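You operate a simulated robot arm through the tools that you are given. There is no shell and no other tool.

You run a simulated robot arm. Do the job below in one go: nothing can be reset, and whatever is moved stays where it is left.

TASK
Shut valves 5, 6 and 9, then stand the repair marker on pad 9.
Fine: the Welder glass ends dry; leave the other valves. Set down upright: red repair marker.

The check looks at the end state, three seconds after you hand in, the way a careful person would. Anything else that was tipped, shoved, dropped, spilled or broken makes it a failure.

THE ROBOT
A 6-joint arm with a fingered hand, fixed in place. Base frame: the origin is at the foot of the arm, x ahead of it, y to its left, z up; the work surface is at about z = 840. Units: mm, rad, N and s.
With the tool pointing down near the work surface it reaches from about 260 to 700 mm from the base axis. Its first joint turns from -2.897 to 2.897 rad. Payload 4 kg.
Tool frame: the origin (TCP) lies between the finger pads and is the grasp point; the fingertips stand 26 mm ahead of it; z points along the fingers, y is the line along which they close. Largest opening 148 mm; the body of the gripper starts 73 mm behind the TCP. The gripper is a hand of 3 fingers: y runs from the thumb to the fingers, the wrist lies at [0, 0, -239] in the tool frame.
Orientation is told as [roll, pitch, yaw] about the base's x, y, z axes, in that order, counted from this pose: with the fingers straight down and closing along the base's y, the tool's x points along the base's -x, its y along +y and its z along -z.

THE INTERFACE
- The arm moves only by the tool servo_tool. Its arguments are lists of equal length, an entry for each row: "slide": the shift along the tool's x, y, z in units of 20 mm (1.0 is 20 mm), a list of three; "dr": the turn, a rotation vector about the tool's x, y, z in units of 6 degrees (1.0 is 6 degrees), a list of three. In form: {"slide": [[tx, ty, tz], ...], "dr": [[rx, ry, rz], ...]}. A call has 1 to 20 rows; each row shifts and turns the commanded pose from where the row before left it, along the tool's axes as they then stand. A call with a number of a shift or a turn outside -1 to 1 is refused whole. Rows are played at 5 a second. More than 50 mm and 0.15 rad between two rows, and nothing of the call is played. Where a pose cannot be reached the arm comes as near as it can. A force on the tool above 40 N (or 10 N above the force at the start of the call, whichever is more), or a blocked arm, ends the call early, and 0.2 s more pass. In this call time passes only in rows, and 0.2 s behind the last. The reply holds the time, the measured pose of the TCP, the force on the tool along the base axes, the opening and the grip force, in the units named above and with some noise, with the torque about the TCP (base axes, N m) and any sound that the robot's microphone picked up.
- Cameras (640 x 400 px; columns grow to the right, rows downward): "scene" is fixed at [209.7, 640.3, 1476.2]; the picture's right is [-0.90, -0.43, 0.00], its down [-0.22, 0.47, -0.85] and it looks along [0.37, -0.77, -0.52] (base axes); focal length 335 px, centre (320, 200). "wrist" rides on the gripper at [68, -39, -90] in the tool frame; the picture's right is [0.50, 0.87, 0.00], its down [-0.65, 0.38, -0.65] and it looks along [-0.57, 0.33, 0.76] (tool axes); focal length 222 px, centre (320, 200). There is no depth. A picture from a camera that has moved, and an enlarged one, comes with that camera's place and axes in the base frame and with its lens. The place of the scene camera against the robot may be out by one fixed shift of up to 25 mm in any direction.
- snapshot(camera): a new picture of that camera. No time passes.
- move_column(by): slides the trunk up (or, below 0, down) by that many mm; the arm rides with it, the base frame stays. It gives what a move gives, with no picture.
- set_fingers(finger1, finger2, thumb_bend): sets how far each is bent, from 0 (flat) to 100 (curled in); at 30 the hand is open as for a grip, at 70 the pads meet at the TCP. One left out holds its place. A second passes; each finger stops where it meets its share of the squeeze, and holds until it gets a number again. It is the only way to open and close the hand. It gives what a move gives, with no picture; readings hold the bend of each and the force on the fingers (four entries, about 0 where the hand has none), thumb and palm.
- zoom(camera, box): a new picture of the part [left, top, right, bottom] of that camera's present view, enlarged. No time passes.
- finish_job(): hands the job in; it is judged then, once.

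Places have to be worked out from the pictures, the camera data and where the tool is seen. Open the gripper and draw the arm clear of the work before you hand the job in, unless the task says otherwise.

The tools are called after "Emit:" as a command line: name --argument value ..., lists and objects as JSON in quotes. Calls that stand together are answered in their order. servo_tool: Moves the arm, as the interface text tells. Its arguments: {"type":"object","properties":{"slide":{"type":"array"},"dr":{"type":"array"}},"required":["slide","dr"]} The other tools are called the same way: move_column (by) slides the trunk up or down; set_fingers (finger1, finger2, thumb_bend) moves the fingers one by one; snapshot (camera) takes a picture; zoom (camera, box) takes an enlarged picture of a part of a camera's view; finish_job () hands the job in.

At the start:

```text
t: 0.0
tcp_pos: [458.2, -95.2, 1254.7]
ee_rot: [-0.001, 0.0, -0.001]
contact_force: [0.5, -0.5, -0.4]
torque: [-0.02, -0.03, -0.03]
opening: 148.0
grasp_force: 0.2
shape: jaw
bend: [30.0, 30.0, 30.0]
finger forces: [0.0, 0.0, 0.0, 0.1, 0.0, 0.1]
trunk travel left (down, up): [-275.0, 42.0]
```

scene: 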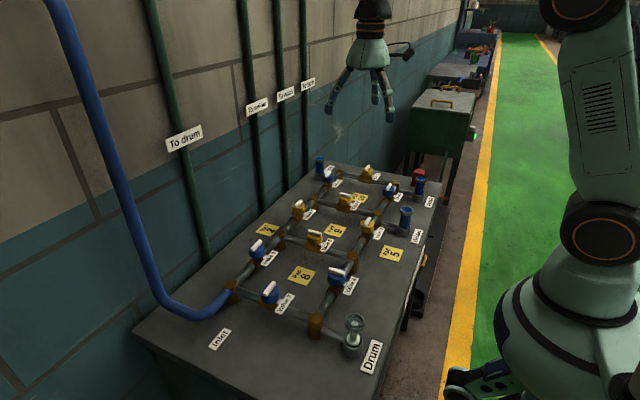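
wrist: 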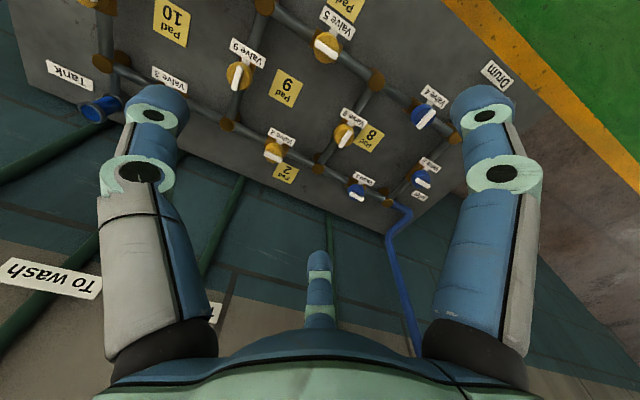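

I start by looking closely at the work surface: the scene view shows a bench with pipes, valves and pads. I take enlarged pictures to read labels and states.

Emit:
zoom --camera "scene" --box '[280, 150, 460, 262]'

Emit:
zoom --camera "scene" --box '[200, 230, 440, 380]'

Emit:
zoom --camera "wrist" --box '[200, 0, 500, 200]'

Emit:
zoom --camera "wrist" --box '[40, 0, 280, 150]'

```text
3.56 times, centred on (370, 206) of scene
camera zoom: at [209.7, 640.3, 1476.2], right [-0.9, -0.43, 0.0], down [-0.22, 0.47, -0.85], along [0.37, -0.77, -0.52], focal length 1190 px, centre (142, 179)
```

zoom: 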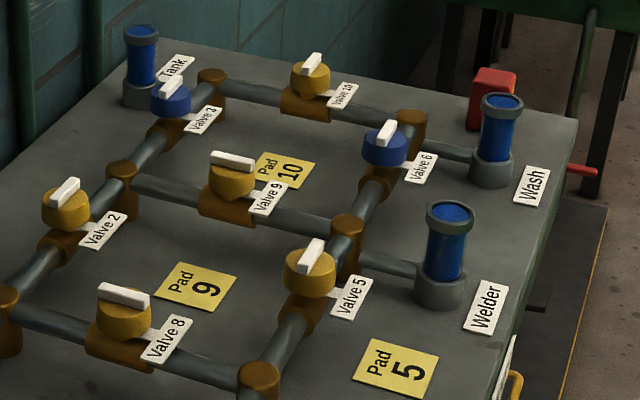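

```text
2.67 times, centred on (320, 305) of scene
camera zoom: at [209.7, 640.3, 1476.2], right [-0.9, -0.43, 0.0], down [-0.22, 0.47, -0.85], along [0.37, -0.77, -0.52], focal length 892 px, centre (320, -80)
```

zoom: 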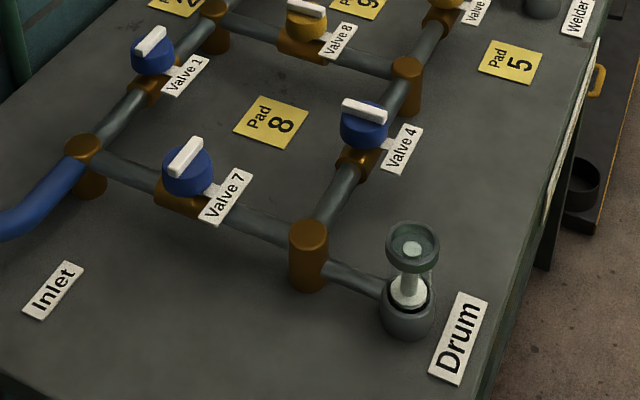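

```text
2.00 times, centred on (350, 100) of wrist
camera zoom: at [389.9, -133.6, 1346.8], right [-0.5, 0.87, 0.0], down [0.65, 0.38, 0.65], along [0.57, 0.33, -0.76], focal length 444 px, centre (260, 400)
```

zoom: 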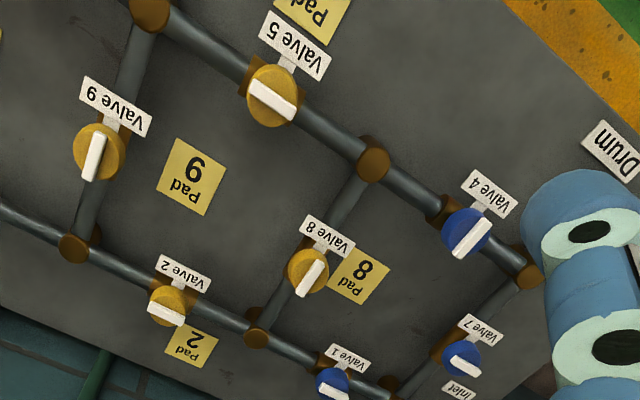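

```text
2.67 times, centred on (160, 75) of wrist
camera zoom: at [389.9, -133.6, 1346.8], right [-0.5, 0.87, 0.0], down [0.65, 0.38, 0.65], along [0.57, 0.33, -0.76], focal length 592 px, centre (747, 533)
```

zoom: 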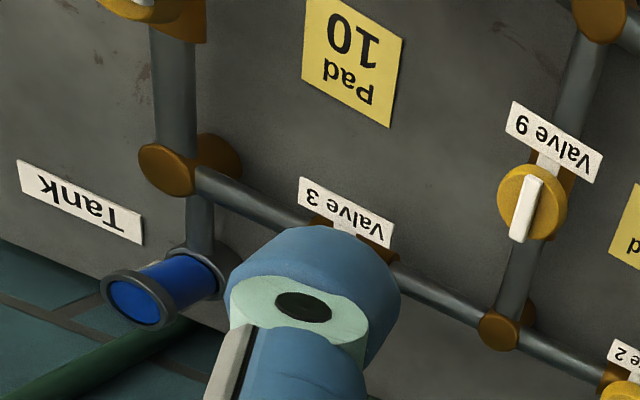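

Handles: valves 5 and 9 look in line with their pipes (open), and valve 6 also looks in line. Estimated knobs (z≈925): V5 (427,-101), V9 (532,-210), V6 (427,-317), and the red marker lies behind the Wash glass. I lower the trunk partway to see better with the wrist camera.

Emit:
move_column --by -130

```text
t: 1.6
tcp_pos: [458.9, -94.5, 1125.3]
ee_rot: [0.0, -0.003, -0.002]
contact_force: [-0.5, -0.3, -1.0]
torque: [-0.01, 0.01, 0.0]
opening: 147.8
grasp_force: 0.1
shape: jaw
bend: [30.0, 30.0, 30.0]
finger forces: [0.0, 0.1, 0.0, 0.0, 0.0, 0.0]
trunk travel left (down, up): [-145.0, 172.0]
```

Trunk moved cleanly to TCP z=1125. I now move the hand over valve 6 (toward -y) for a closer wrist view.

Emit:
servo_tool --slide '[[0.5, -1, 0], [0.5, -1, 0], [0.5, -1, 0], [0, -1, 0], [0, -1, 0], [0, -1, 0], [0, -1, 0], [0, -1, 0], [0, -1, 0], [0, -1, 0], [0, -1, 0]]' --dr '[[0, 0, 0], [0, 0, 0], [0, 0, 0], [0, 0, 0], [0, 0, 0], [0, 0, 0], [0, 0, 0], [0, 0, 0], [0, 0, 0], [0, 0, 0], [0, 0, 0]]'

Emit:
snapshot --camera "wrist"

Emit:
snapshot --camera "scene"

```text
t: 4.0
tcp_pos: [428.9, -315.0, 1124.6]
ee_rot: [0.0, -0.001, 0.001]
contact_force: [0.8, -0.1, -0.5]
torque: [0.0, 0.02, 0.02]
opening: 147.8
grasp_force: 0.1
shape: jaw
bend: [30.0, 30.0, 30.0]
finger forces: [0.1, 0.1, 0.0, 0.1, 0.0, 0.0]
trunk travel left (down, up): [-145.0, 172.0]
```

```text
taken
camera wrist: at [360.2, -354.2, 1216.2], right [-0.5, 0.87, 0.0], down [0.65, 0.38, 0.65], along [0.57, 0.33, -0.76], focal length 222 px, centre (320, 200)
```

wrist: 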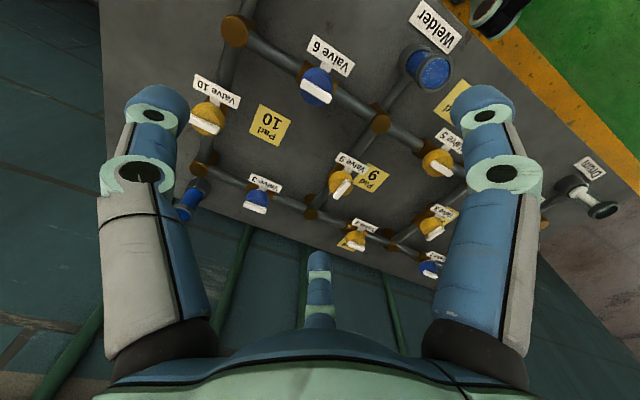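

```text
taken
```

scene: 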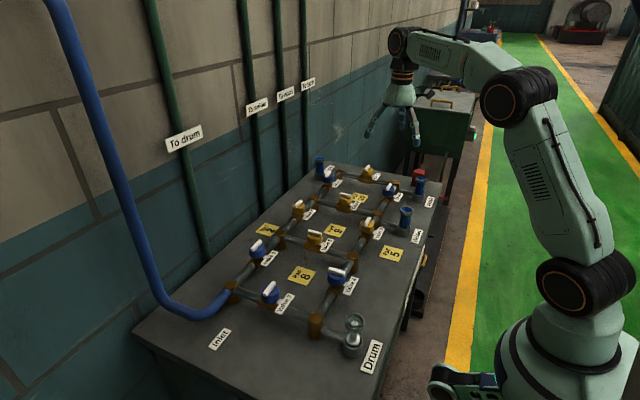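

Emit:
zoom --camera "wrist" --box '[180, 0, 500, 200]'

Emit:
zoom --camera "wrist" --box '[270, 40, 390, 115]'

Emit:
zoom --camera "wrist" --box '[310, 130, 490, 242]'

Emit:
zoom --camera "scene" --box '[370, 155, 450, 205]'

```text
2.00 times, centred on (340, 100) of wrist
camera zoom: at [360.2, -354.2, 1216.2], right [-0.5, 0.87, 0.0], down [0.65, 0.38, 0.65], along [0.57, 0.33, -0.76], focal length 444 px, centre (280, 400)
```

zoom: 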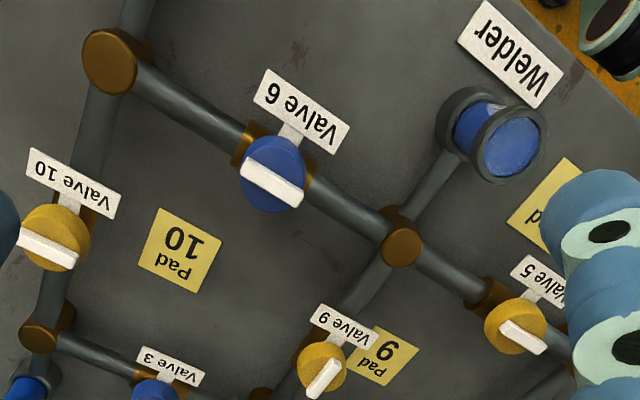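

```text
5.33 times, centred on (330, 78) of wrist
camera zoom: at [360.2, -354.2, 1216.2], right [-0.5, 0.87, 0.0], down [0.65, 0.38, 0.65], along [0.57, 0.33, -0.76], focal length 1185 px, centre (267, 853)
```

zoom: 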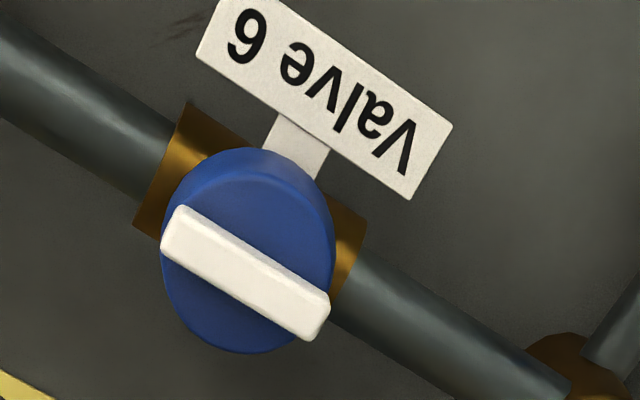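

```text
3.56 times, centred on (400, 186) of wrist
camera zoom: at [360.2, -354.2, 1216.2], right [-0.5, 0.87, 0.0], down [0.65, 0.38, 0.65], along [0.57, 0.33, -0.76], focal length 790 px, centre (36, 250)
```

zoom: 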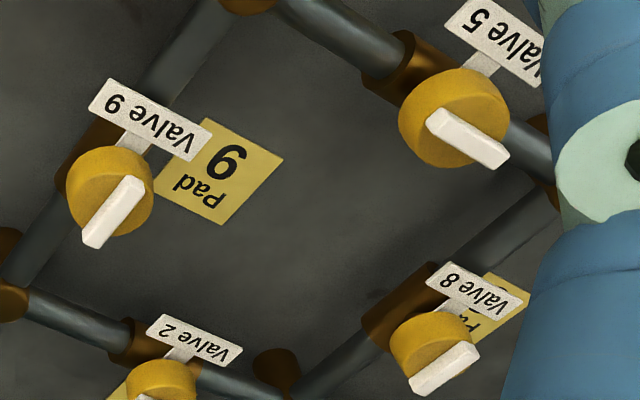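

```text
8.00 times, centred on (410, 180) of scene
camera zoom: at [209.7, 640.3, 1476.2], right [-0.9, -0.43, 0.0], down [-0.22, 0.47, -0.85], along [0.37, -0.77, -0.52], focal length 2676 px, centre (-400, 360)
```

zoom: 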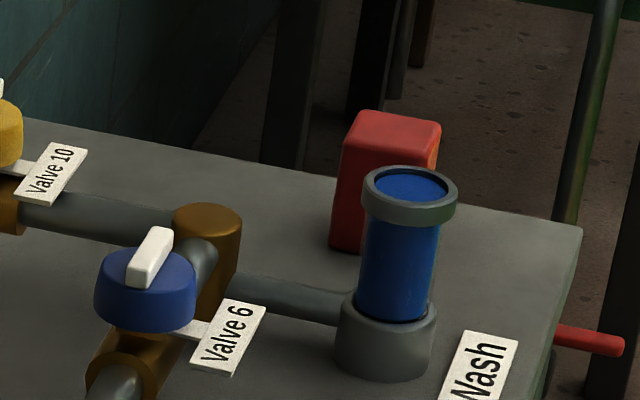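

All picture evidence is consistent: in-line handle = open (5, 6, 9 open), across = shut (4, 7, 10). Pad 9 centre computes to about (538,-131). The red block stands behind the Wash glass near (365,-567); I move the hand high over there to view it.

Emit:
servo_tool --slide '[[0.38, -0.94, 0], [0.38, -0.94, 0], [0.38, -0.94, 0], [0.38, -0.94, 0], [0.38, -0.94, 0], [0.38, -0.94, 0], [0.38, -0.94, 0], [0.38, -0.94, 0], [0.38, -0.94, 0], [0.38, -0.94, 0], [0.38, -0.94, 0], [0.38, -0.94, 0], [0.38, -0.94, 0]]' --dr '[[0, 0, 0], [0, 0, 0], [0, 0, 0], [0, 0, 0], [0, 0, 0], [0, 0, 0], [0, 0, 0], [0, 0, 0], [0, 0, 0], [0, 0, 0], [0, 0, 0], [0, 0, 0], [0, 0, 0]]'

Emit:
snapshot --camera "wrist"

Emit:
snapshot --camera "scene"

```text
t: 6.8
tcp_pos: [314.3, -525.8, 1107.6]
ee_rot: [0.0, 0.001, 0.0]
contact_force: [-0.8, -0.7, -0.2]
torque: [-0.04, 0.0, 0.0]
opening: 147.9
grasp_force: 0.2
shape: jaw
bend: [30.0, 30.0, 30.0]
finger forces: [0.0, 0.0, 0.1, 0.0, 0.0, 0.0]
out of reach, approached as far as the arm can: row 9, 10, 11, 12, 13
trunk travel left (down, up): [-145.0, 172.0]
```

```text
taken
camera wrist: at [245.6, -565.2, 1199.3], right [-0.5, 0.87, 0.0], down [0.65, 0.38, 0.65], along [0.57, 0.33, -0.76], focal length 222 px, centre (320, 200)
```

wrist: 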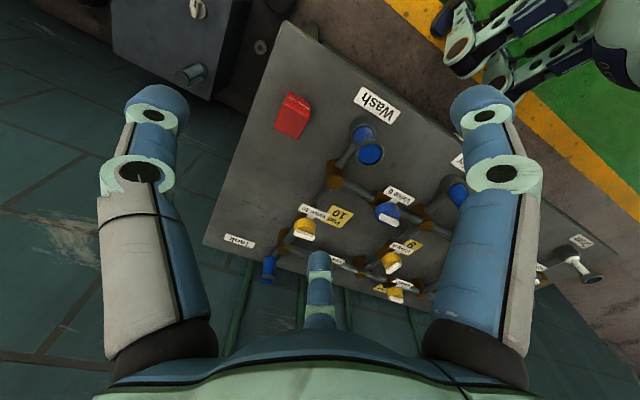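

```text
taken
```

scene: 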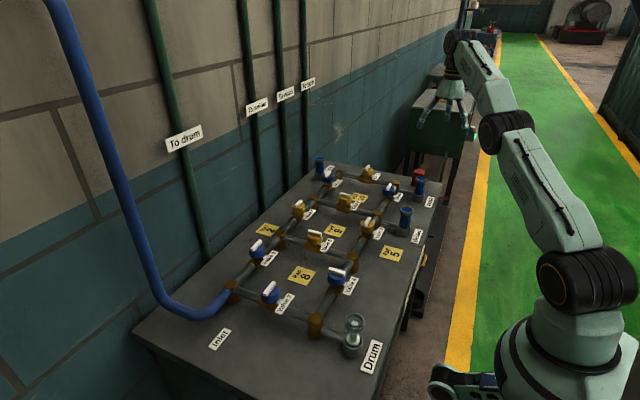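

The arm's reach ended near (314,-526) at this height, but the red block is in clear view. I zoom on it.

Emit:
zoom --camera "wrist" --box '[230, 70, 390, 170]'

Emit:
zoom --camera "wrist" --box '[190, 0, 510, 200]'

Emit:
zoom --camera "wrist" --box '[260, 170, 460, 295]'

```text
4.00 times, centred on (310, 120) of wrist
camera zoom: at [245.6, -565.2, 1199.3], right [-0.5, 0.87, 0.0], down [0.65, 0.38, 0.65], along [0.57, 0.33, -0.76], focal length 888 px, centre (360, 520)
```

zoom: 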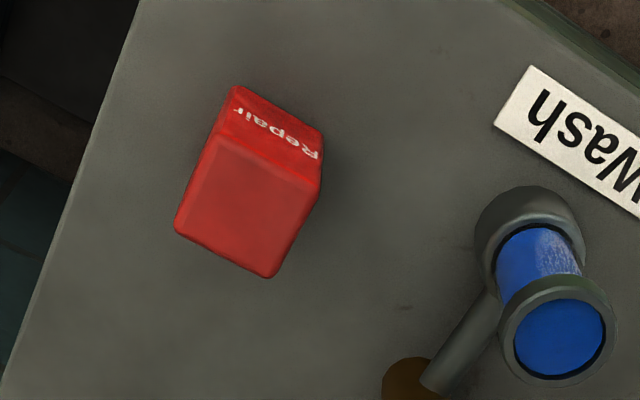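

```text
2.00 times, centred on (350, 100) of wrist
camera zoom: at [245.6, -565.2, 1199.3], right [-0.5, 0.87, 0.0], down [0.65, 0.38, 0.65], along [0.57, 0.33, -0.76], focal length 444 px, centre (260, 400)
```

zoom: 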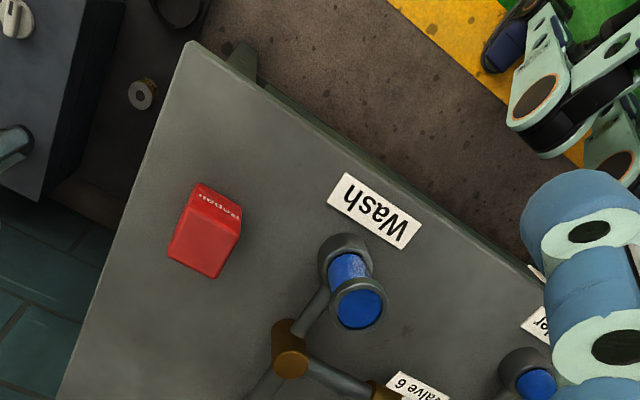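

```text
3.20 times, centred on (360, 232) of wrist
camera zoom: at [245.6, -565.2, 1199.3], right [-0.5, 0.87, 0.0], down [0.65, 0.38, 0.65], along [0.57, 0.33, -0.76], focal length 711 px, centre (192, 96)
```

zoom: 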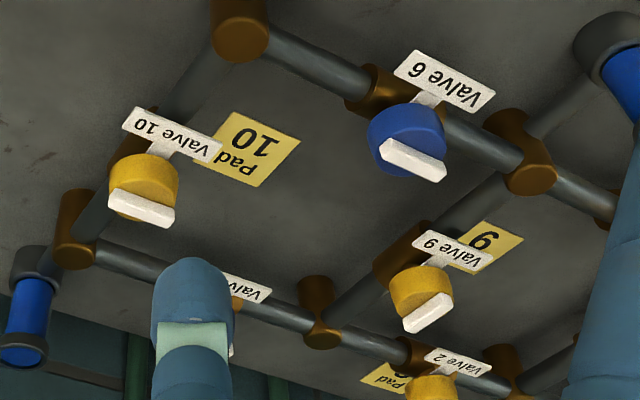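

The block is upright with "Repair" on its -x face: x 350–386, y -558…-522, z 840–900 (36×36×60), centre (368,-540). Before using the hand I test in free air how the fingers close.

Emit:
set_fingers --finger1 60 --finger2 60 --thumb_bend 60

Emit:
snapshot --camera "wrist"

Emit:
zoom --camera "scene" --box '[380, 20, 540, 120]'

```text
t: 7.8
tcp_pos: [313.5, -526.1, 1108.0]
ee_rot: [0.001, 0.001, -0.001]
contact_force: [0.5, 0.4, -0.6]
torque: [-0.01, 0.01, 0.01]
opening: 30.3
grasp_force: 0.0
shape: fingers
bend: [60.0, 60.0, 60.0]
finger forces: [0.0, 0.0, 0.0, 0.1, 0.1, 0.0]
trunk travel left (down, up): [-145.0, 172.0]
```

```text
taken
camera wrist: at [245.2, -565.7, 1199.2], right [-0.5, 0.87, 0.0], down [0.65, 0.38, 0.65], along [0.57, 0.33, -0.76], focal length 222 px, centre (320, 200)
```

wrist: 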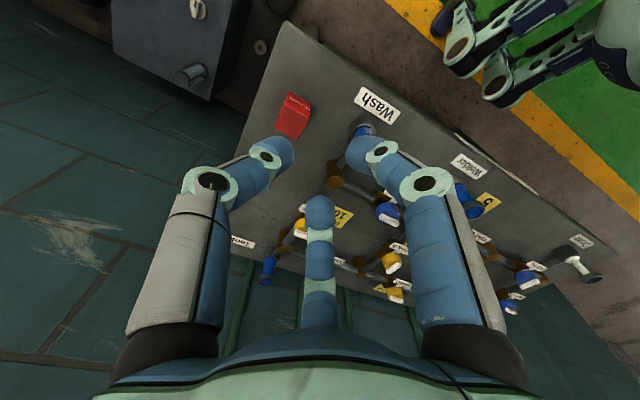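

```text
4.00 times, centred on (460, 70) of scene
camera zoom: at [209.7, 640.3, 1476.2], right [-0.9, -0.43, 0.0], down [-0.22, 0.47, -0.85], along [0.37, -0.77, -0.52], focal length 1338 px, centre (-240, 720)
```

zoom: 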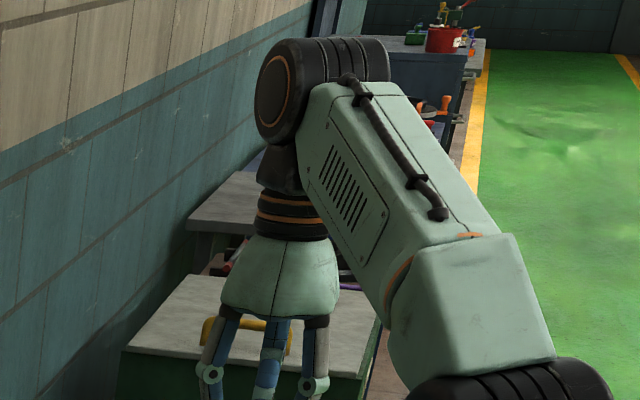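

The hand is a 3-jaw with fingers 120° apart. Stereo from two wrist views gives handle tops at z≈927: V6 (428.5,-320), V9 (538.5,-209), V5 (427.5,-101.5). I go above valve 6 with the fingers half closed.

Emit:
servo_tool --slide '[[-0.523, 0.936, 0.49], [-0.523, 0.936, 0.49], [-0.523, 0.936, 0.49], [-0.523, 0.936, 0.49], [-0.523, 0.936, 0.49], [-0.523, 0.936, 0.49], [-0.523, 0.936, 0.49], [-0.523, 0.936, 0.49], [-0.523, 0.936, 0.49], [-0.523, 0.936, 0.49], [-0.523, 0.936, 0.49]]' --dr '[[0, 0, 0], [0, 0, 0], [0, 0, 0], [0, 0, 0], [0, 0, 0], [0, 0, 0], [0, 0, 0], [0, 0, 0], [0, 0, 0], [0, 0, 0], [0, 0, 0]]'

Emit:
set_fingers --finger1 54 --finger2 54 --thumb_bend 50

Emit:
snapshot --camera "wrist"

Emit:
snapshot --camera "scene"

```text
t: 10.2
tcp_pos: [431.9, -320.2, 999.2]
ee_rot: [0.0, 0.003, -0.001]
contact_force: [0.1, 0.5, -0.1]
torque: [0.01, -0.03, 0.0]
opening: 30.0
grasp_force: 0.1
shape: fingers
bend: [60.0, 60.0, 60.0]
finger forces: [0.0, 0.1, 0.0, 0.0, 0.0, 0.0]
trunk travel left (down, up): [-145.0, 172.0]
```

```text
t: 11.2
tcp_pos: [430.9, -319.6, 999.8]
ee_rot: [0.0, -0.001, 0.0]
contact_force: [-0.4, 0.1, 0.7]
torque: [-0.01, 0.01, -0.02]
opening: 55.5
grasp_force: 0.1
shape: fingers
bend: [54.0, 54.0, 50.0]
finger forces: [0.0, 0.1, 0.1, 0.0, 0.0, 0.0]
trunk travel left (down, up): [-145.0, 172.0]
```

```text
taken
camera wrist: at [361.0, -358.9, 1091.2], right [-0.5, 0.87, 0.0], down [0.65, 0.38, 0.65], along [0.57, 0.33, -0.76], focal length 222 px, centre (320, 200)
```

wrist: 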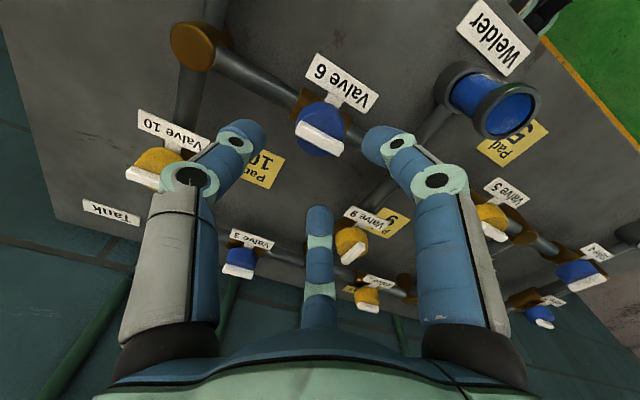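

```text
taken
```

scene: 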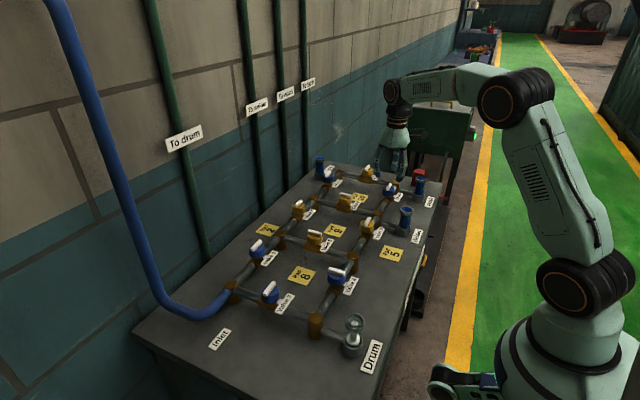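

The bar of valve 6 is visible below between the fingers. I zoom to refine its position relative to the tool.

Emit:
zoom --camera "wrist" --box '[240, 60, 400, 160]'

Emit:
zoom --camera "scene" --box '[350, 120, 446, 180]'

```text
4.00 times, centred on (320, 110) of wrist
camera zoom: at [361.0, -358.9, 1091.2], right [-0.5, 0.87, 0.0], down [0.65, 0.38, 0.65], along [0.57, 0.33, -0.76], focal length 888 px, centre (320, 560)
```

zoom: 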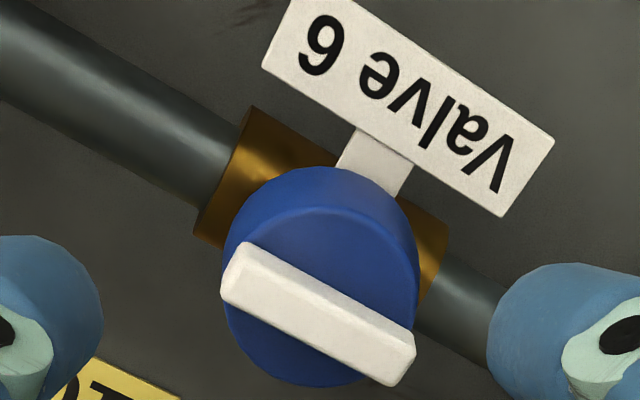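

```text
6.67 times, centred on (398, 150) of scene
camera zoom: at [209.7, 640.3, 1476.2], right [-0.9, -0.43, 0.0], down [-0.22, 0.47, -0.85], along [0.37, -0.77, -0.52], focal length 2230 px, centre (-200, 533)
```

zoom: 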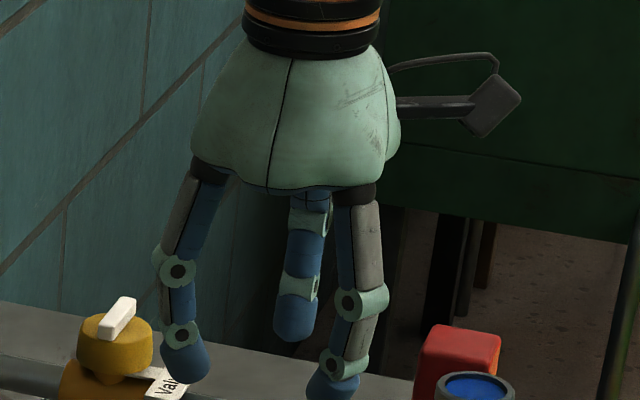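

The tool is centred over the bar within about a millimetre. I check the bar's height above the knob in a close scene zoom before lowering.

Emit:
zoom --camera "scene" --box '[350, 210, 390, 235]'

Emit:
zoom --camera "scene" --box '[366, 150, 414, 180]'

Emit:
zoom --camera "scene" --box '[366, 175, 414, 205]'

```text
16.00 times, centred on (370, 222) of scene
camera zoom: at [209.7, 640.3, 1476.2], right [-0.9, -0.43, 0.0], down [-0.22, 0.47, -0.85], along [0.37, -0.77, -0.52], focal length 5353 px, centre (-480, -160)
```

zoom: 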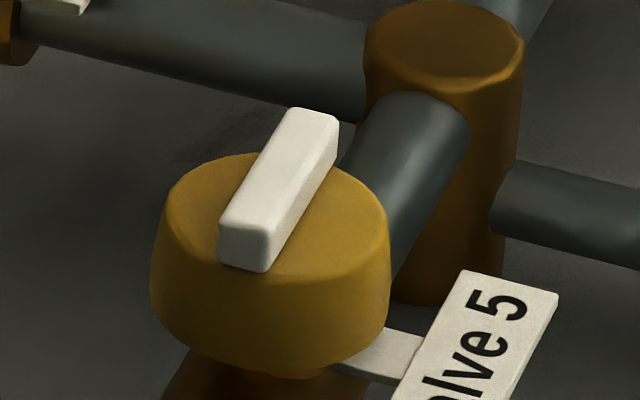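

```text
13.33 times, centred on (390, 165) of scene
camera zoom: at [209.7, 640.3, 1476.2], right [-0.9, -0.43, 0.0], down [-0.22, 0.47, -0.85], along [0.37, -0.77, -0.52], focal length 4461 px, centre (-613, 667)
```

zoom: 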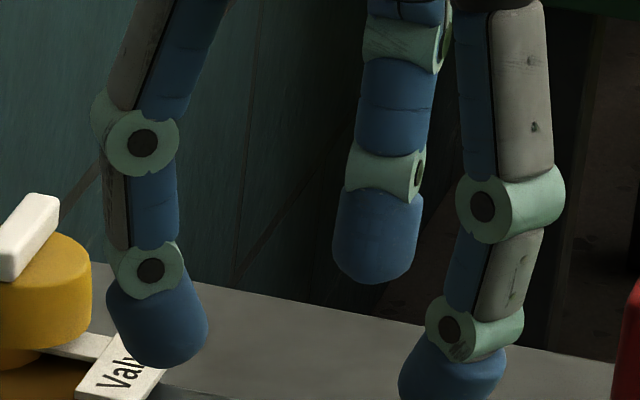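

```text
13.33 times, centred on (390, 190) of scene
camera zoom: at [209.7, 640.3, 1476.2], right [-0.9, -0.43, 0.0], down [-0.22, 0.47, -0.85], along [0.37, -0.77, -0.52], focal length 4461 px, centre (-613, 333)
```

zoom: 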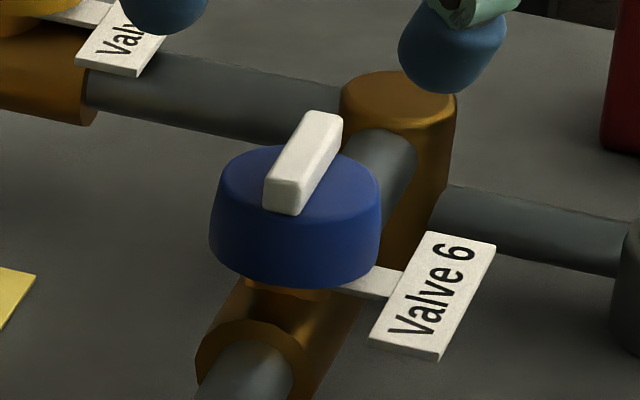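

The bar is about 10 wide, 8 high, 40 long on a 42 mm knob (bar z≈919–927). I choose to start with valve 9, whose bar runs along base x so the thumb can bear on its flat side and the two fingers on the ends; I move above it.

Emit:
servo_tool --slide '[[-0.9, 0.92, 0], [-0.9, 0.92, 0], [-0.9, 0.92, 0], [-0.9, 0.92, 0], [-0.9, 0.92, 0], [-0.9, 0.92, 0]]' --dr '[[0, 0, 0], [0, 0, 0], [0, 0, 0], [0, 0, 0], [0, 0, 0], [0, 0, 0]]'

Emit:
set_fingers --finger1 48 --finger2 48 --thumb_bend 54

Emit:
zoom --camera "wrist" --box '[220, 50, 420, 175]'

Emit:
snapshot --camera "scene"

```text
t: 12.6
tcp_pos: [539.5, -211.7, 1000.8]
ee_rot: [-0.002, 0.001, -0.001]
contact_force: [0.0, -1.1, -0.2]
torque: [-0.02, 0.0, -0.02]
opening: 55.1
grasp_force: 0.1
shape: fingers
bend: [54.0, 54.0, 50.0]
finger forces: [0.1, 0.1, 0.0, 0.1, 0.0, 0.1]
trunk travel left (down, up): [-145.0, 172.0]
```

```text
t: 13.6
tcp_pos: [539.0, -210.4, 1000.3]
ee_rot: [0.0, -0.002, 0.001]
contact_force: [0.5, 0.1, -0.9]
torque: [-0.01, 0.0, 0.04]
opening: 58.9
grasp_force: 0.1
shape: fingers
bend: [48.0, 48.0, 54.0]
finger forces: [0.0, 0.1, 0.1, 0.0, 0.1, 0.0]
trunk travel left (down, up): [-145.0, 172.0]
```

```text
3.20 times, centred on (320, 112) of wrist
camera zoom: at [469.1, -249.5, 1092.0], right [-0.5, 0.87, 0.0], down [0.65, 0.38, 0.65], along [0.57, 0.33, -0.76], focal length 711 px, centre (320, 480)
```

zoom: 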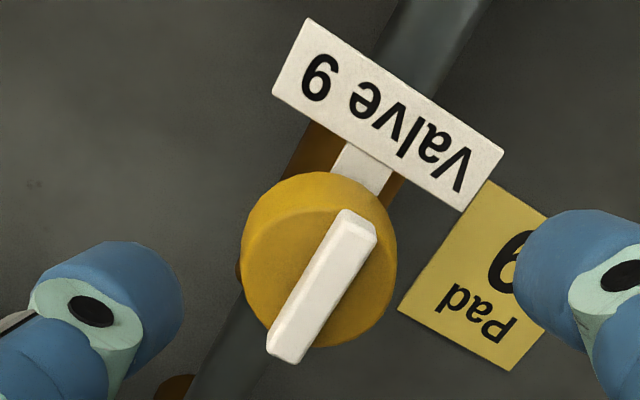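

```text
taken
```

scene: 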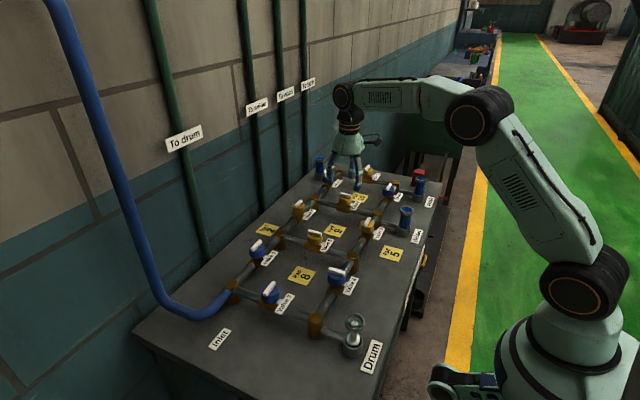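

Valve 9's bar computes to (537,-210), right under the tool. I lower to about TCP z=952, keeping fingertips above the knob, and look again.

Emit:
servo_tool --slide '[[0, 0, 0.8], [0, 0, 0.8], [0, 0, 0.8]]' --dr '[[0, 0, 0], [0, 0, 0], [0, 0, 0]]'

Emit:
snapshot --camera "wrist"

Emit:
zoom --camera "scene" --box '[310, 150, 390, 200]'

```text
t: 14.4
tcp_pos: [539.3, -211.5, 953.6]
ee_rot: [0.0, -0.001, 0.001]
contact_force: [0.0, 0.2, 0.6]
torque: [-0.01, -0.02, -0.02]
opening: 59.2
grasp_force: 0.0
shape: fingers
bend: [48.0, 48.0, 54.0]
finger forces: [0.0, 0.1, 0.0, 0.1, 0.1, 0.0]
trunk travel left (down, up): [-145.0, 172.0]
```

```text
taken
camera wrist: at [469.7, -250.1, 1044.7], right [-0.5, 0.87, 0.0], down [0.65, 0.38, 0.65], along [0.57, 0.33, -0.76], focal length 222 px, centre (320, 200)
```

wrist: 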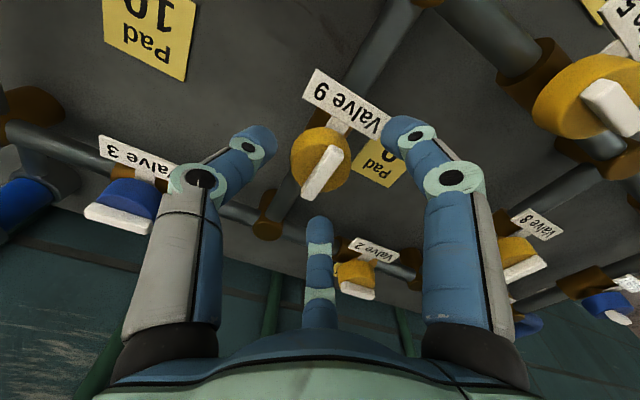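

```text
8.00 times, centred on (350, 175) of scene
camera zoom: at [209.7, 640.3, 1476.2], right [-0.9, -0.43, 0.0], down [-0.22, 0.47, -0.85], along [0.37, -0.77, -0.52], focal length 2676 px, centre (80, 400)
```

zoom: 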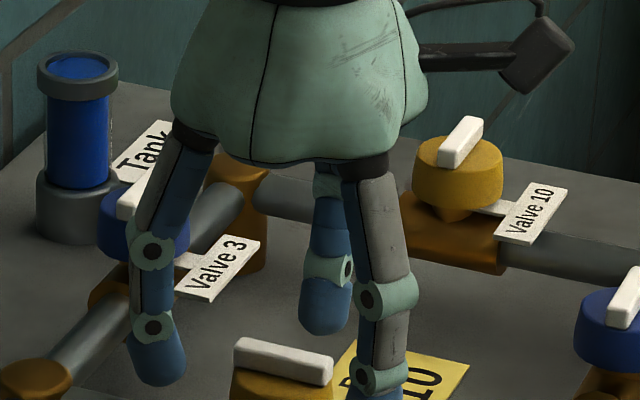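

I zoom in on the wrist view to compare fingertip height and bar position.

Emit:
zoom --camera "wrist" --box '[220, 100, 420, 225]'

Emit:
zoom --camera "scene" --box '[318, 180, 374, 215]'

```text
3.20 times, centred on (320, 162) of wrist
camera zoom: at [469.7, -250.1, 1044.7], right [-0.5, 0.87, 0.0], down [0.65, 0.38, 0.65], along [0.57, 0.33, -0.76], focal length 711 px, centre (320, 320)
```

zoom: 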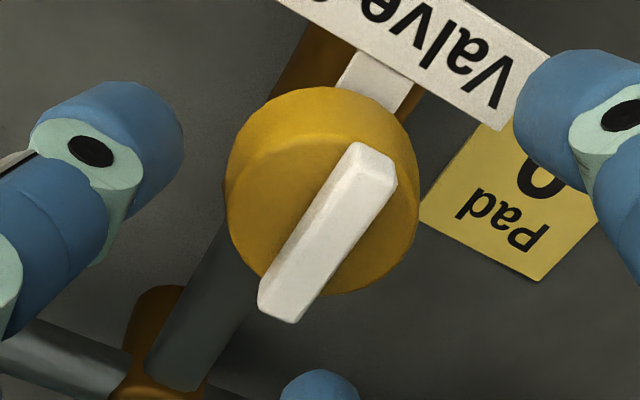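

```text
11.43 times, centred on (346, 198) of scene
camera zoom: at [209.7, 640.3, 1476.2], right [-0.9, -0.43, 0.0], down [-0.22, 0.47, -0.85], along [0.37, -0.77, -0.52], focal length 3823 px, centre (23, 229)
```

zoom: 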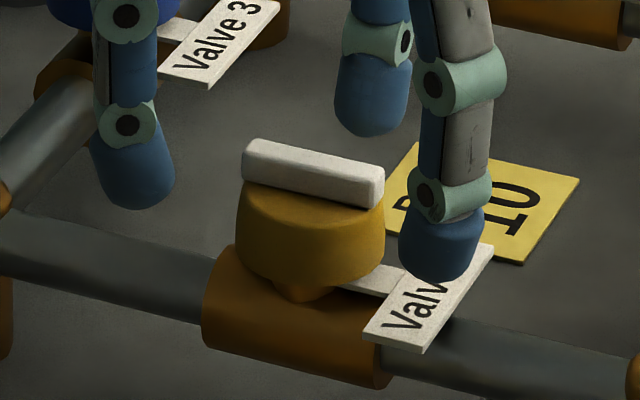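

Fingertips seem to be near z≈919–924, level with the bar. I close thumb and fingers gradually here and check contact readings and view.

Emit:
set_fingers --finger1 55 --finger2 55 --thumb_bend 62

Emit:
zoom --camera "wrist" --box '[220, 100, 420, 225]'

Emit:
zoom --camera "scene" --box '[318, 180, 374, 215]'

```text
t: 15.4
tcp_pos: [538.1, -212.1, 952.7]
ee_rot: [-0.001, -0.001, 0.0]
contact_force: [0.1, -0.6, 0.1]
torque: [0.0, 0.02, -0.02]
opening: 35.4
grasp_force: 0.1
shape: fingers
bend: [55.0, 55.0, 62.0]
finger forces: [0.0, 0.0, 0.0, 0.0, 0.0, 0.0]
trunk travel left (down, up): [-145.0, 172.0]
```

```text
3.20 times, centred on (320, 162) of wrist
camera zoom: at [469.5, -250.1, 1044.7], right [-0.5, 0.87, 0.0], down [0.65, 0.38, 0.65], along [0.57, 0.33, -0.76], focal length 711 px, centre (320, 320)
```

zoom: 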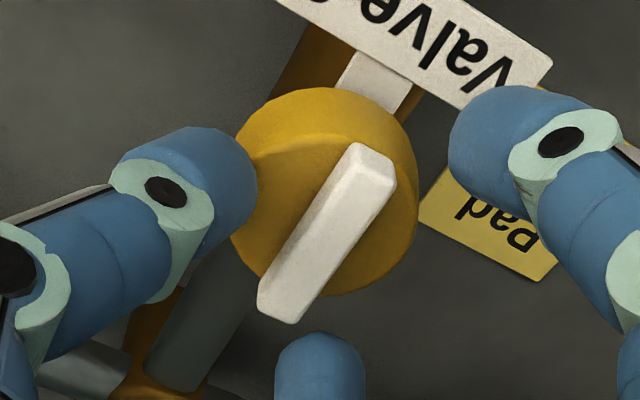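

```text
11.43 times, centred on (346, 198) of scene
camera zoom: at [209.7, 640.3, 1476.2], right [-0.9, -0.43, 0.0], down [-0.22, 0.47, -0.85], along [0.37, -0.77, -0.52], focal length 3823 px, centre (23, 229)
```

zoom: 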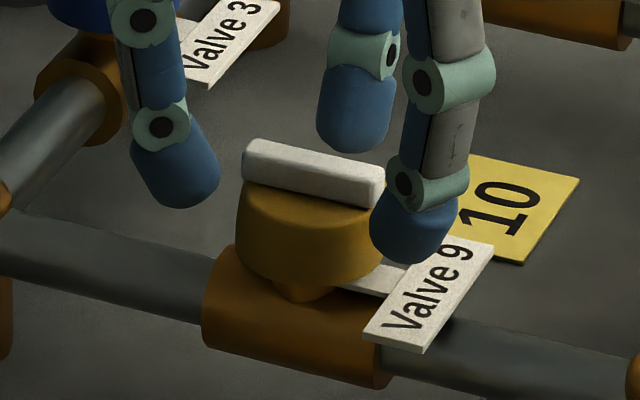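

No contact yet (all forces ~0). I lower by 3 mm and close all three until they meet the bar.

Emit:
servo_tool --slide '[[0, 0.05, 0.15]]' --dr '[[0, 0, 0]]'

Emit:
set_fingers --finger1 60 --finger2 60 --thumb_bend 68

Emit:
zoom --camera "wrist" --box '[220, 100, 420, 225]'

Emit:
zoom --camera "scene" --box '[318, 180, 374, 215]'

```text
t: 15.8
tcp_pos: [537.5, -209.6, 951.2]
ee_rot: [0.0, -0.002, 0.0]
contact_force: [-0.4, -0.4, 1.9]
torque: [-0.03, 0.01, -0.01]
opening: 35.7
grasp_force: 0.5
shape: fingers
bend: [55.0, 55.0, 62.0]
finger forces: [0.0, 0.1, 0.0, 0.0, 1.6, 0.0]
trunk travel left (down, up): [-145.0, 172.0]
```

```text
t: 16.8
tcp_pos: [538.4, -209.9, 950.8]
ee_rot: [-0.001, -0.001, -0.001]
contact_force: [0.3, -5.4, 5.2]
torque: [-0.26, -0.05, -0.05]
opening: 22.6
grasp_force: 5.4
shape: fingers
bend: [60.0, 60.0, 66.0]
finger forces: [0.1, 0.3, 0.0, 0.1, 10.0, 0.0]
trunk travel left (down, up): [-145.0, 172.0]
```

```text
3.20 times, centred on (320, 162) of wrist
camera zoom: at [469.1, -249.2, 1042.0], right [-0.5, 0.87, 0.0], down [0.65, 0.38, 0.65], along [0.57, 0.33, -0.76], focal length 711 px, centre (320, 320)
```

zoom: 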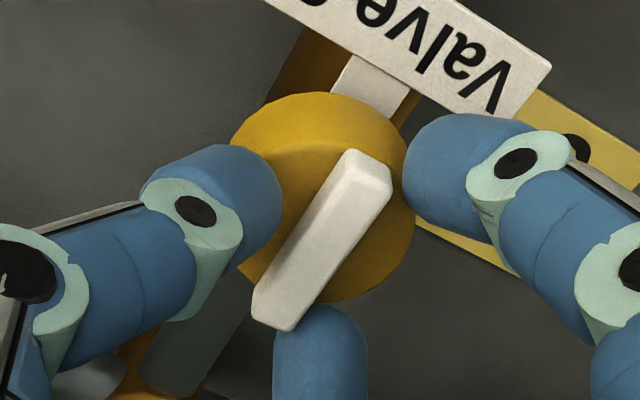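

```text
11.43 times, centred on (346, 198) of scene
camera zoom: at [209.7, 640.3, 1476.2], right [-0.9, -0.43, 0.0], down [-0.22, 0.47, -0.85], along [0.37, -0.77, -0.52], focal length 3823 px, centre (23, 229)
```

zoom: 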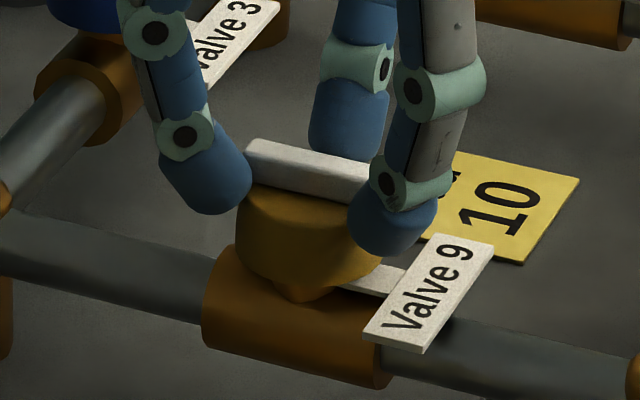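

The thumb now bears on the bar's side and slightly on the knob top (z-force 5 N). I raise 1.5 mm and close the two fingers onto the bar ends.

Emit:
servo_tool --slide '[[0, 0, -0.08]]' --dr '[[0, 0, 0]]'

Emit:
set_fingers --finger1 66 --finger2 66

Emit:
zoom --camera "wrist" --box '[220, 100, 420, 225]'

Emit:
zoom --camera "scene" --box '[318, 180, 374, 215]'

```text
t: 17.2
tcp_pos: [538.5, -210.1, 950.7]
ee_rot: [0.002, 0.001, -0.001]
contact_force: [0.4, -4.1, -0.7]
torque: [-0.09, -0.02, 0.0]
opening: 22.9
grasp_force: 2.0
shape: fingers
bend: [60.0, 60.0, 66.0]
finger forces: [0.1, 0.0, 0.1, 0.0, 4.5, 0.1]
trunk travel left (down, up): [-145.0, 172.0]
```

```text
t: 18.2
tcp_pos: [537.7, -209.1, 952.2]
ee_rot: [0.0, 0.001, 0.0]
contact_force: [0.7, 0.9, -2.0]
torque: [0.01, -0.04, -0.03]
opening: 17.7
grasp_force: 4.6
shape: fingers
bend: [63.0, 63.0, 65.0]
finger forces: [2.2, 3.9, 0.0, 0.0, 3.4, 0.0]
trunk travel left (down, up): [-145.0, 172.0]
```

```text
3.20 times, centred on (320, 162) of wrist
camera zoom: at [469.3, -248.6, 1043.2], right [-0.5, 0.87, 0.0], down [0.65, 0.38, 0.65], along [0.57, 0.33, -0.76], focal length 711 px, centre (320, 320)
```

zoom: 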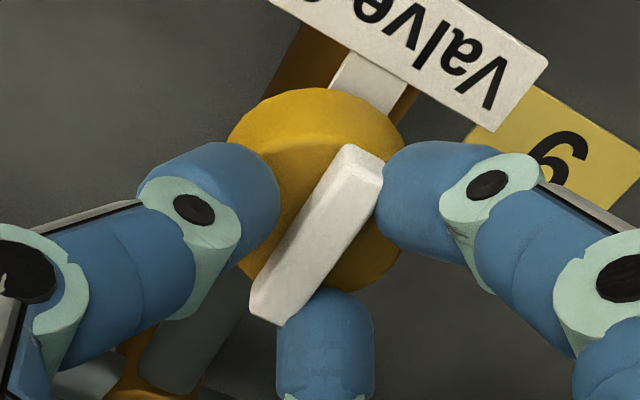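

```text
11.43 times, centred on (346, 198) of scene
camera zoom: at [209.7, 640.3, 1476.2], right [-0.9, -0.43, 0.0], down [-0.22, 0.47, -0.85], along [0.37, -0.77, -0.52], focal length 3823 px, centre (23, 229)
```

zoom: 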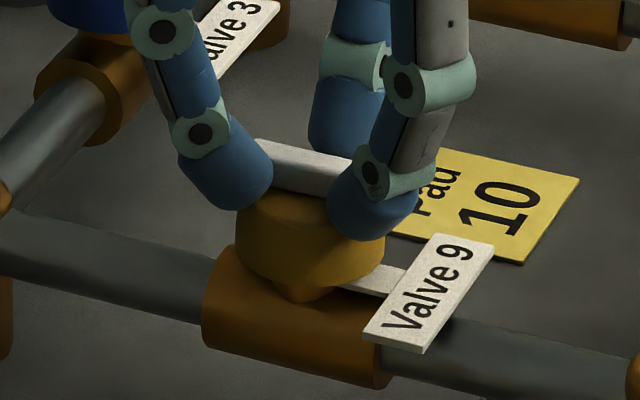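

All three digits now hold the bar (forces 2–4 N, nearly no net load). I try turning clockwise seen from above (+tool z) by a few degrees and watch the torque.

Emit:
servo_tool --slide '[[0, 0, 0], [0, 0, 0], [0, 0, 0]]' --dr '[[0, 0, 0.6], [0, 0, 0.6], [0, 0, 0.6]]'

Emit:
zoom --camera "wrist" --box '[220, 100, 420, 225]'

Emit:
zoom --camera "scene" --box '[318, 180, 374, 215]'

```text
t: 19.0
tcp_pos: [538.7, -209.5, 952.1]
ee_rot: [-0.001, -0.001, -0.189]
contact_force: [3.0, 0.8, 4.1]
torque: [-0.02, -0.13, 0.05]
opening: 15.9
grasp_force: 6.6
shape: fingers
bend: [64.0, 63.0, 65.0]
finger forces: [1.1, 7.3, 0.0, 0.0, 4.1, 0.0]
trunk travel left (down, up): [-145.0, 172.0]
```

```text
3.20 times, centred on (320, 162) of wrist
camera zoom: at [462.8, -234.7, 1043.0], right [-0.33, 0.94, 0.0], down [0.71, 0.25, 0.66], along [0.62, 0.21, -0.76], focal length 711 px, centre (320, 320)
```

zoom: 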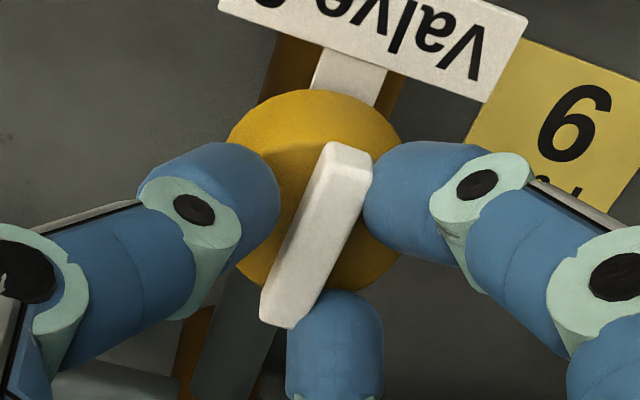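

```text
11.43 times, centred on (346, 198) of scene
camera zoom: at [209.7, 640.3, 1476.2], right [-0.9, -0.43, 0.0], down [-0.22, 0.47, -0.85], along [0.37, -0.77, -0.52], focal length 3823 px, centre (23, 229)
```

zoom: 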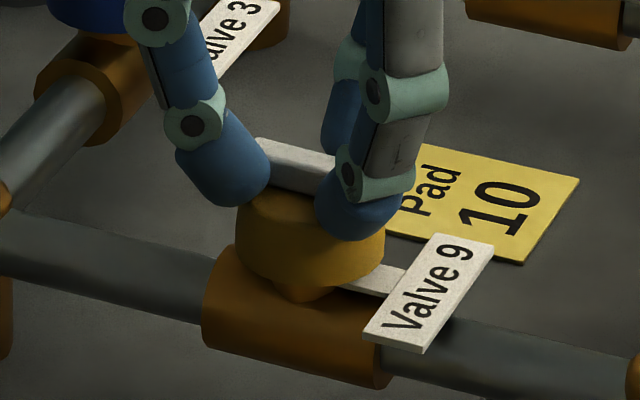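

The bar's angle in the wrist picture shifted against the fingers, so it mostly stayed put clockwise (finger 2 up to 7 N). I go back and try the other way the same amount to compare.

Emit:
servo_tool --slide '[[0, 0, 0], [0, 0, 0], [0, 0, 0], [0, 0, 0], [0, 0, 0], [0, 0, 0]]' --dr '[[0, 0, -0.6], [0, 0, -0.6], [0, 0, -0.6], [0, 0, -0.6], [0, 0, -0.6], [0, 0, -0.6]]'

Emit:
zoom --camera "wrist" --box '[220, 100, 420, 225]'

Emit:
zoom --camera "scene" --box '[318, 180, 374, 215]'

```text
t: 20.4
tcp_pos: [538.8, -208.2, 951.1]
ee_rot: [0.0, -0.004, 0.191]
contact_force: [1.7, -0.7, 3.1]
torque: [-0.06, -0.16, -0.16]
opening: 18.5
grasp_force: 7.3
shape: fingers
bend: [64.0, 63.0, 65.0]
finger forces: [3.8, 6.6, 0.1, 0.1, 5.3, 0.1]
trunk travel left (down, up): [-145.0, 172.0]
```

```text
3.20 times, centred on (320, 162) of wrist
camera zoom: at [477.3, -259.9, 1043.1], right [-0.65, 0.76, 0.0], down [0.57, 0.49, 0.65], along [0.5, 0.43, -0.76], focal length 711 px, centre (320, 320)
```

zoom: 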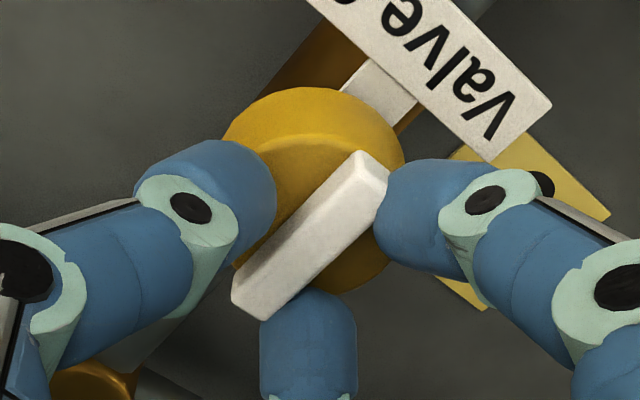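

```text
11.43 times, centred on (346, 198) of scene
camera zoom: at [209.7, 640.3, 1476.2], right [-0.9, -0.43, 0.0], down [-0.22, 0.47, -0.85], along [0.37, -0.77, -0.52], focal length 3823 px, centre (23, 229)
```

zoom: 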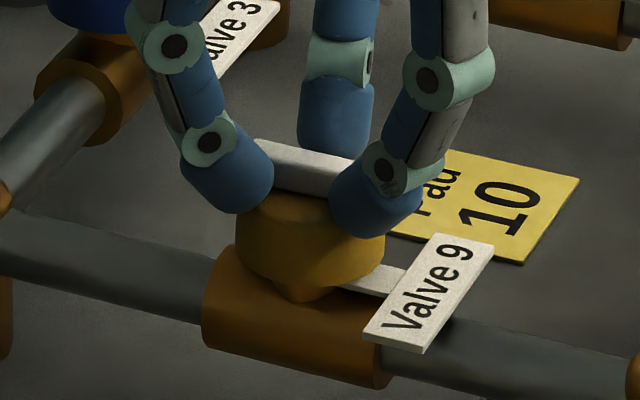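

The bar did not move either way yet; there is about ±10° slack in this grip. I squeeze firmer and continue counter-clockwise in small steps, watching torque.

Emit:
set_fingers --finger1 70 --finger2 70 --thumb_bend 70

Emit:
servo_tool --slide '[[0, 0, 0], [0, 0, 0], [0, 0, 0]]' --dr '[[0, 0, -0.6], [0, 0, -0.6], [0, 0, -0.6]]'

Emit:
zoom --camera "wrist" --box '[220, 100, 420, 225]'

Emit:
zoom --camera "scene" --box '[318, 180, 374, 215]'

```text
t: 21.4
tcp_pos: [538.2, -208.0, 951.7]
ee_rot: [0.0, 0.001, 0.189]
contact_force: [2.9, -0.9, 3.0]
torque: [0.03, -0.1, -0.09]
opening: 18.3
grasp_force: 11.2
shape: fingers
bend: [64.0, 63.0, 65.0]
finger forces: [5.9, 8.8, 0.1, 0.1, 7.2, 0.0]
trunk travel left (down, up): [-145.0, 172.0]
```

```text
t: 22.2
tcp_pos: [537.0, -209.7, 952.2]
ee_rot: [-0.001, -0.001, 0.376]
contact_force: [1.9, 0.7, 4.4]
torque: [-0.05, -0.19, -0.25]
opening: 20.5
grasp_force: 12.5
shape: fingers
bend: [65.0, 63.0, 65.0]
finger forces: [7.3, 8.2, 0.0, 0.0, 9.2, 0.0]
trunk travel left (down, up): [-145.0, 172.0]
```

```text
3.20 times, centred on (320, 162) of wrist
camera zoom: at [488.0, -270.2, 1043.1], right [-0.78, 0.62, 0.0], down [0.47, 0.59, 0.65], along [0.41, 0.51, -0.76], focal length 711 px, centre (320, 320)
```

zoom: 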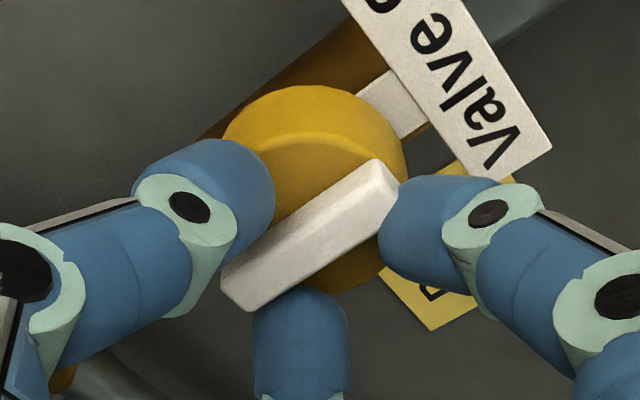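

```text
11.43 times, centred on (346, 198) of scene
camera zoom: at [209.7, 640.3, 1476.2], right [-0.9, -0.43, 0.0], down [-0.22, 0.47, -0.85], along [0.37, -0.77, -0.52], focal length 3823 px, centre (23, 229)
```

zoom: 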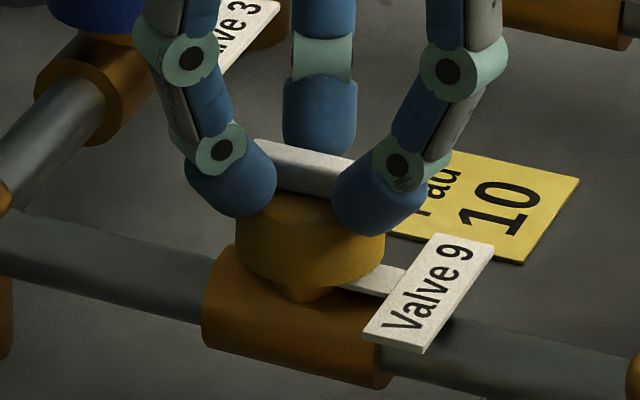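

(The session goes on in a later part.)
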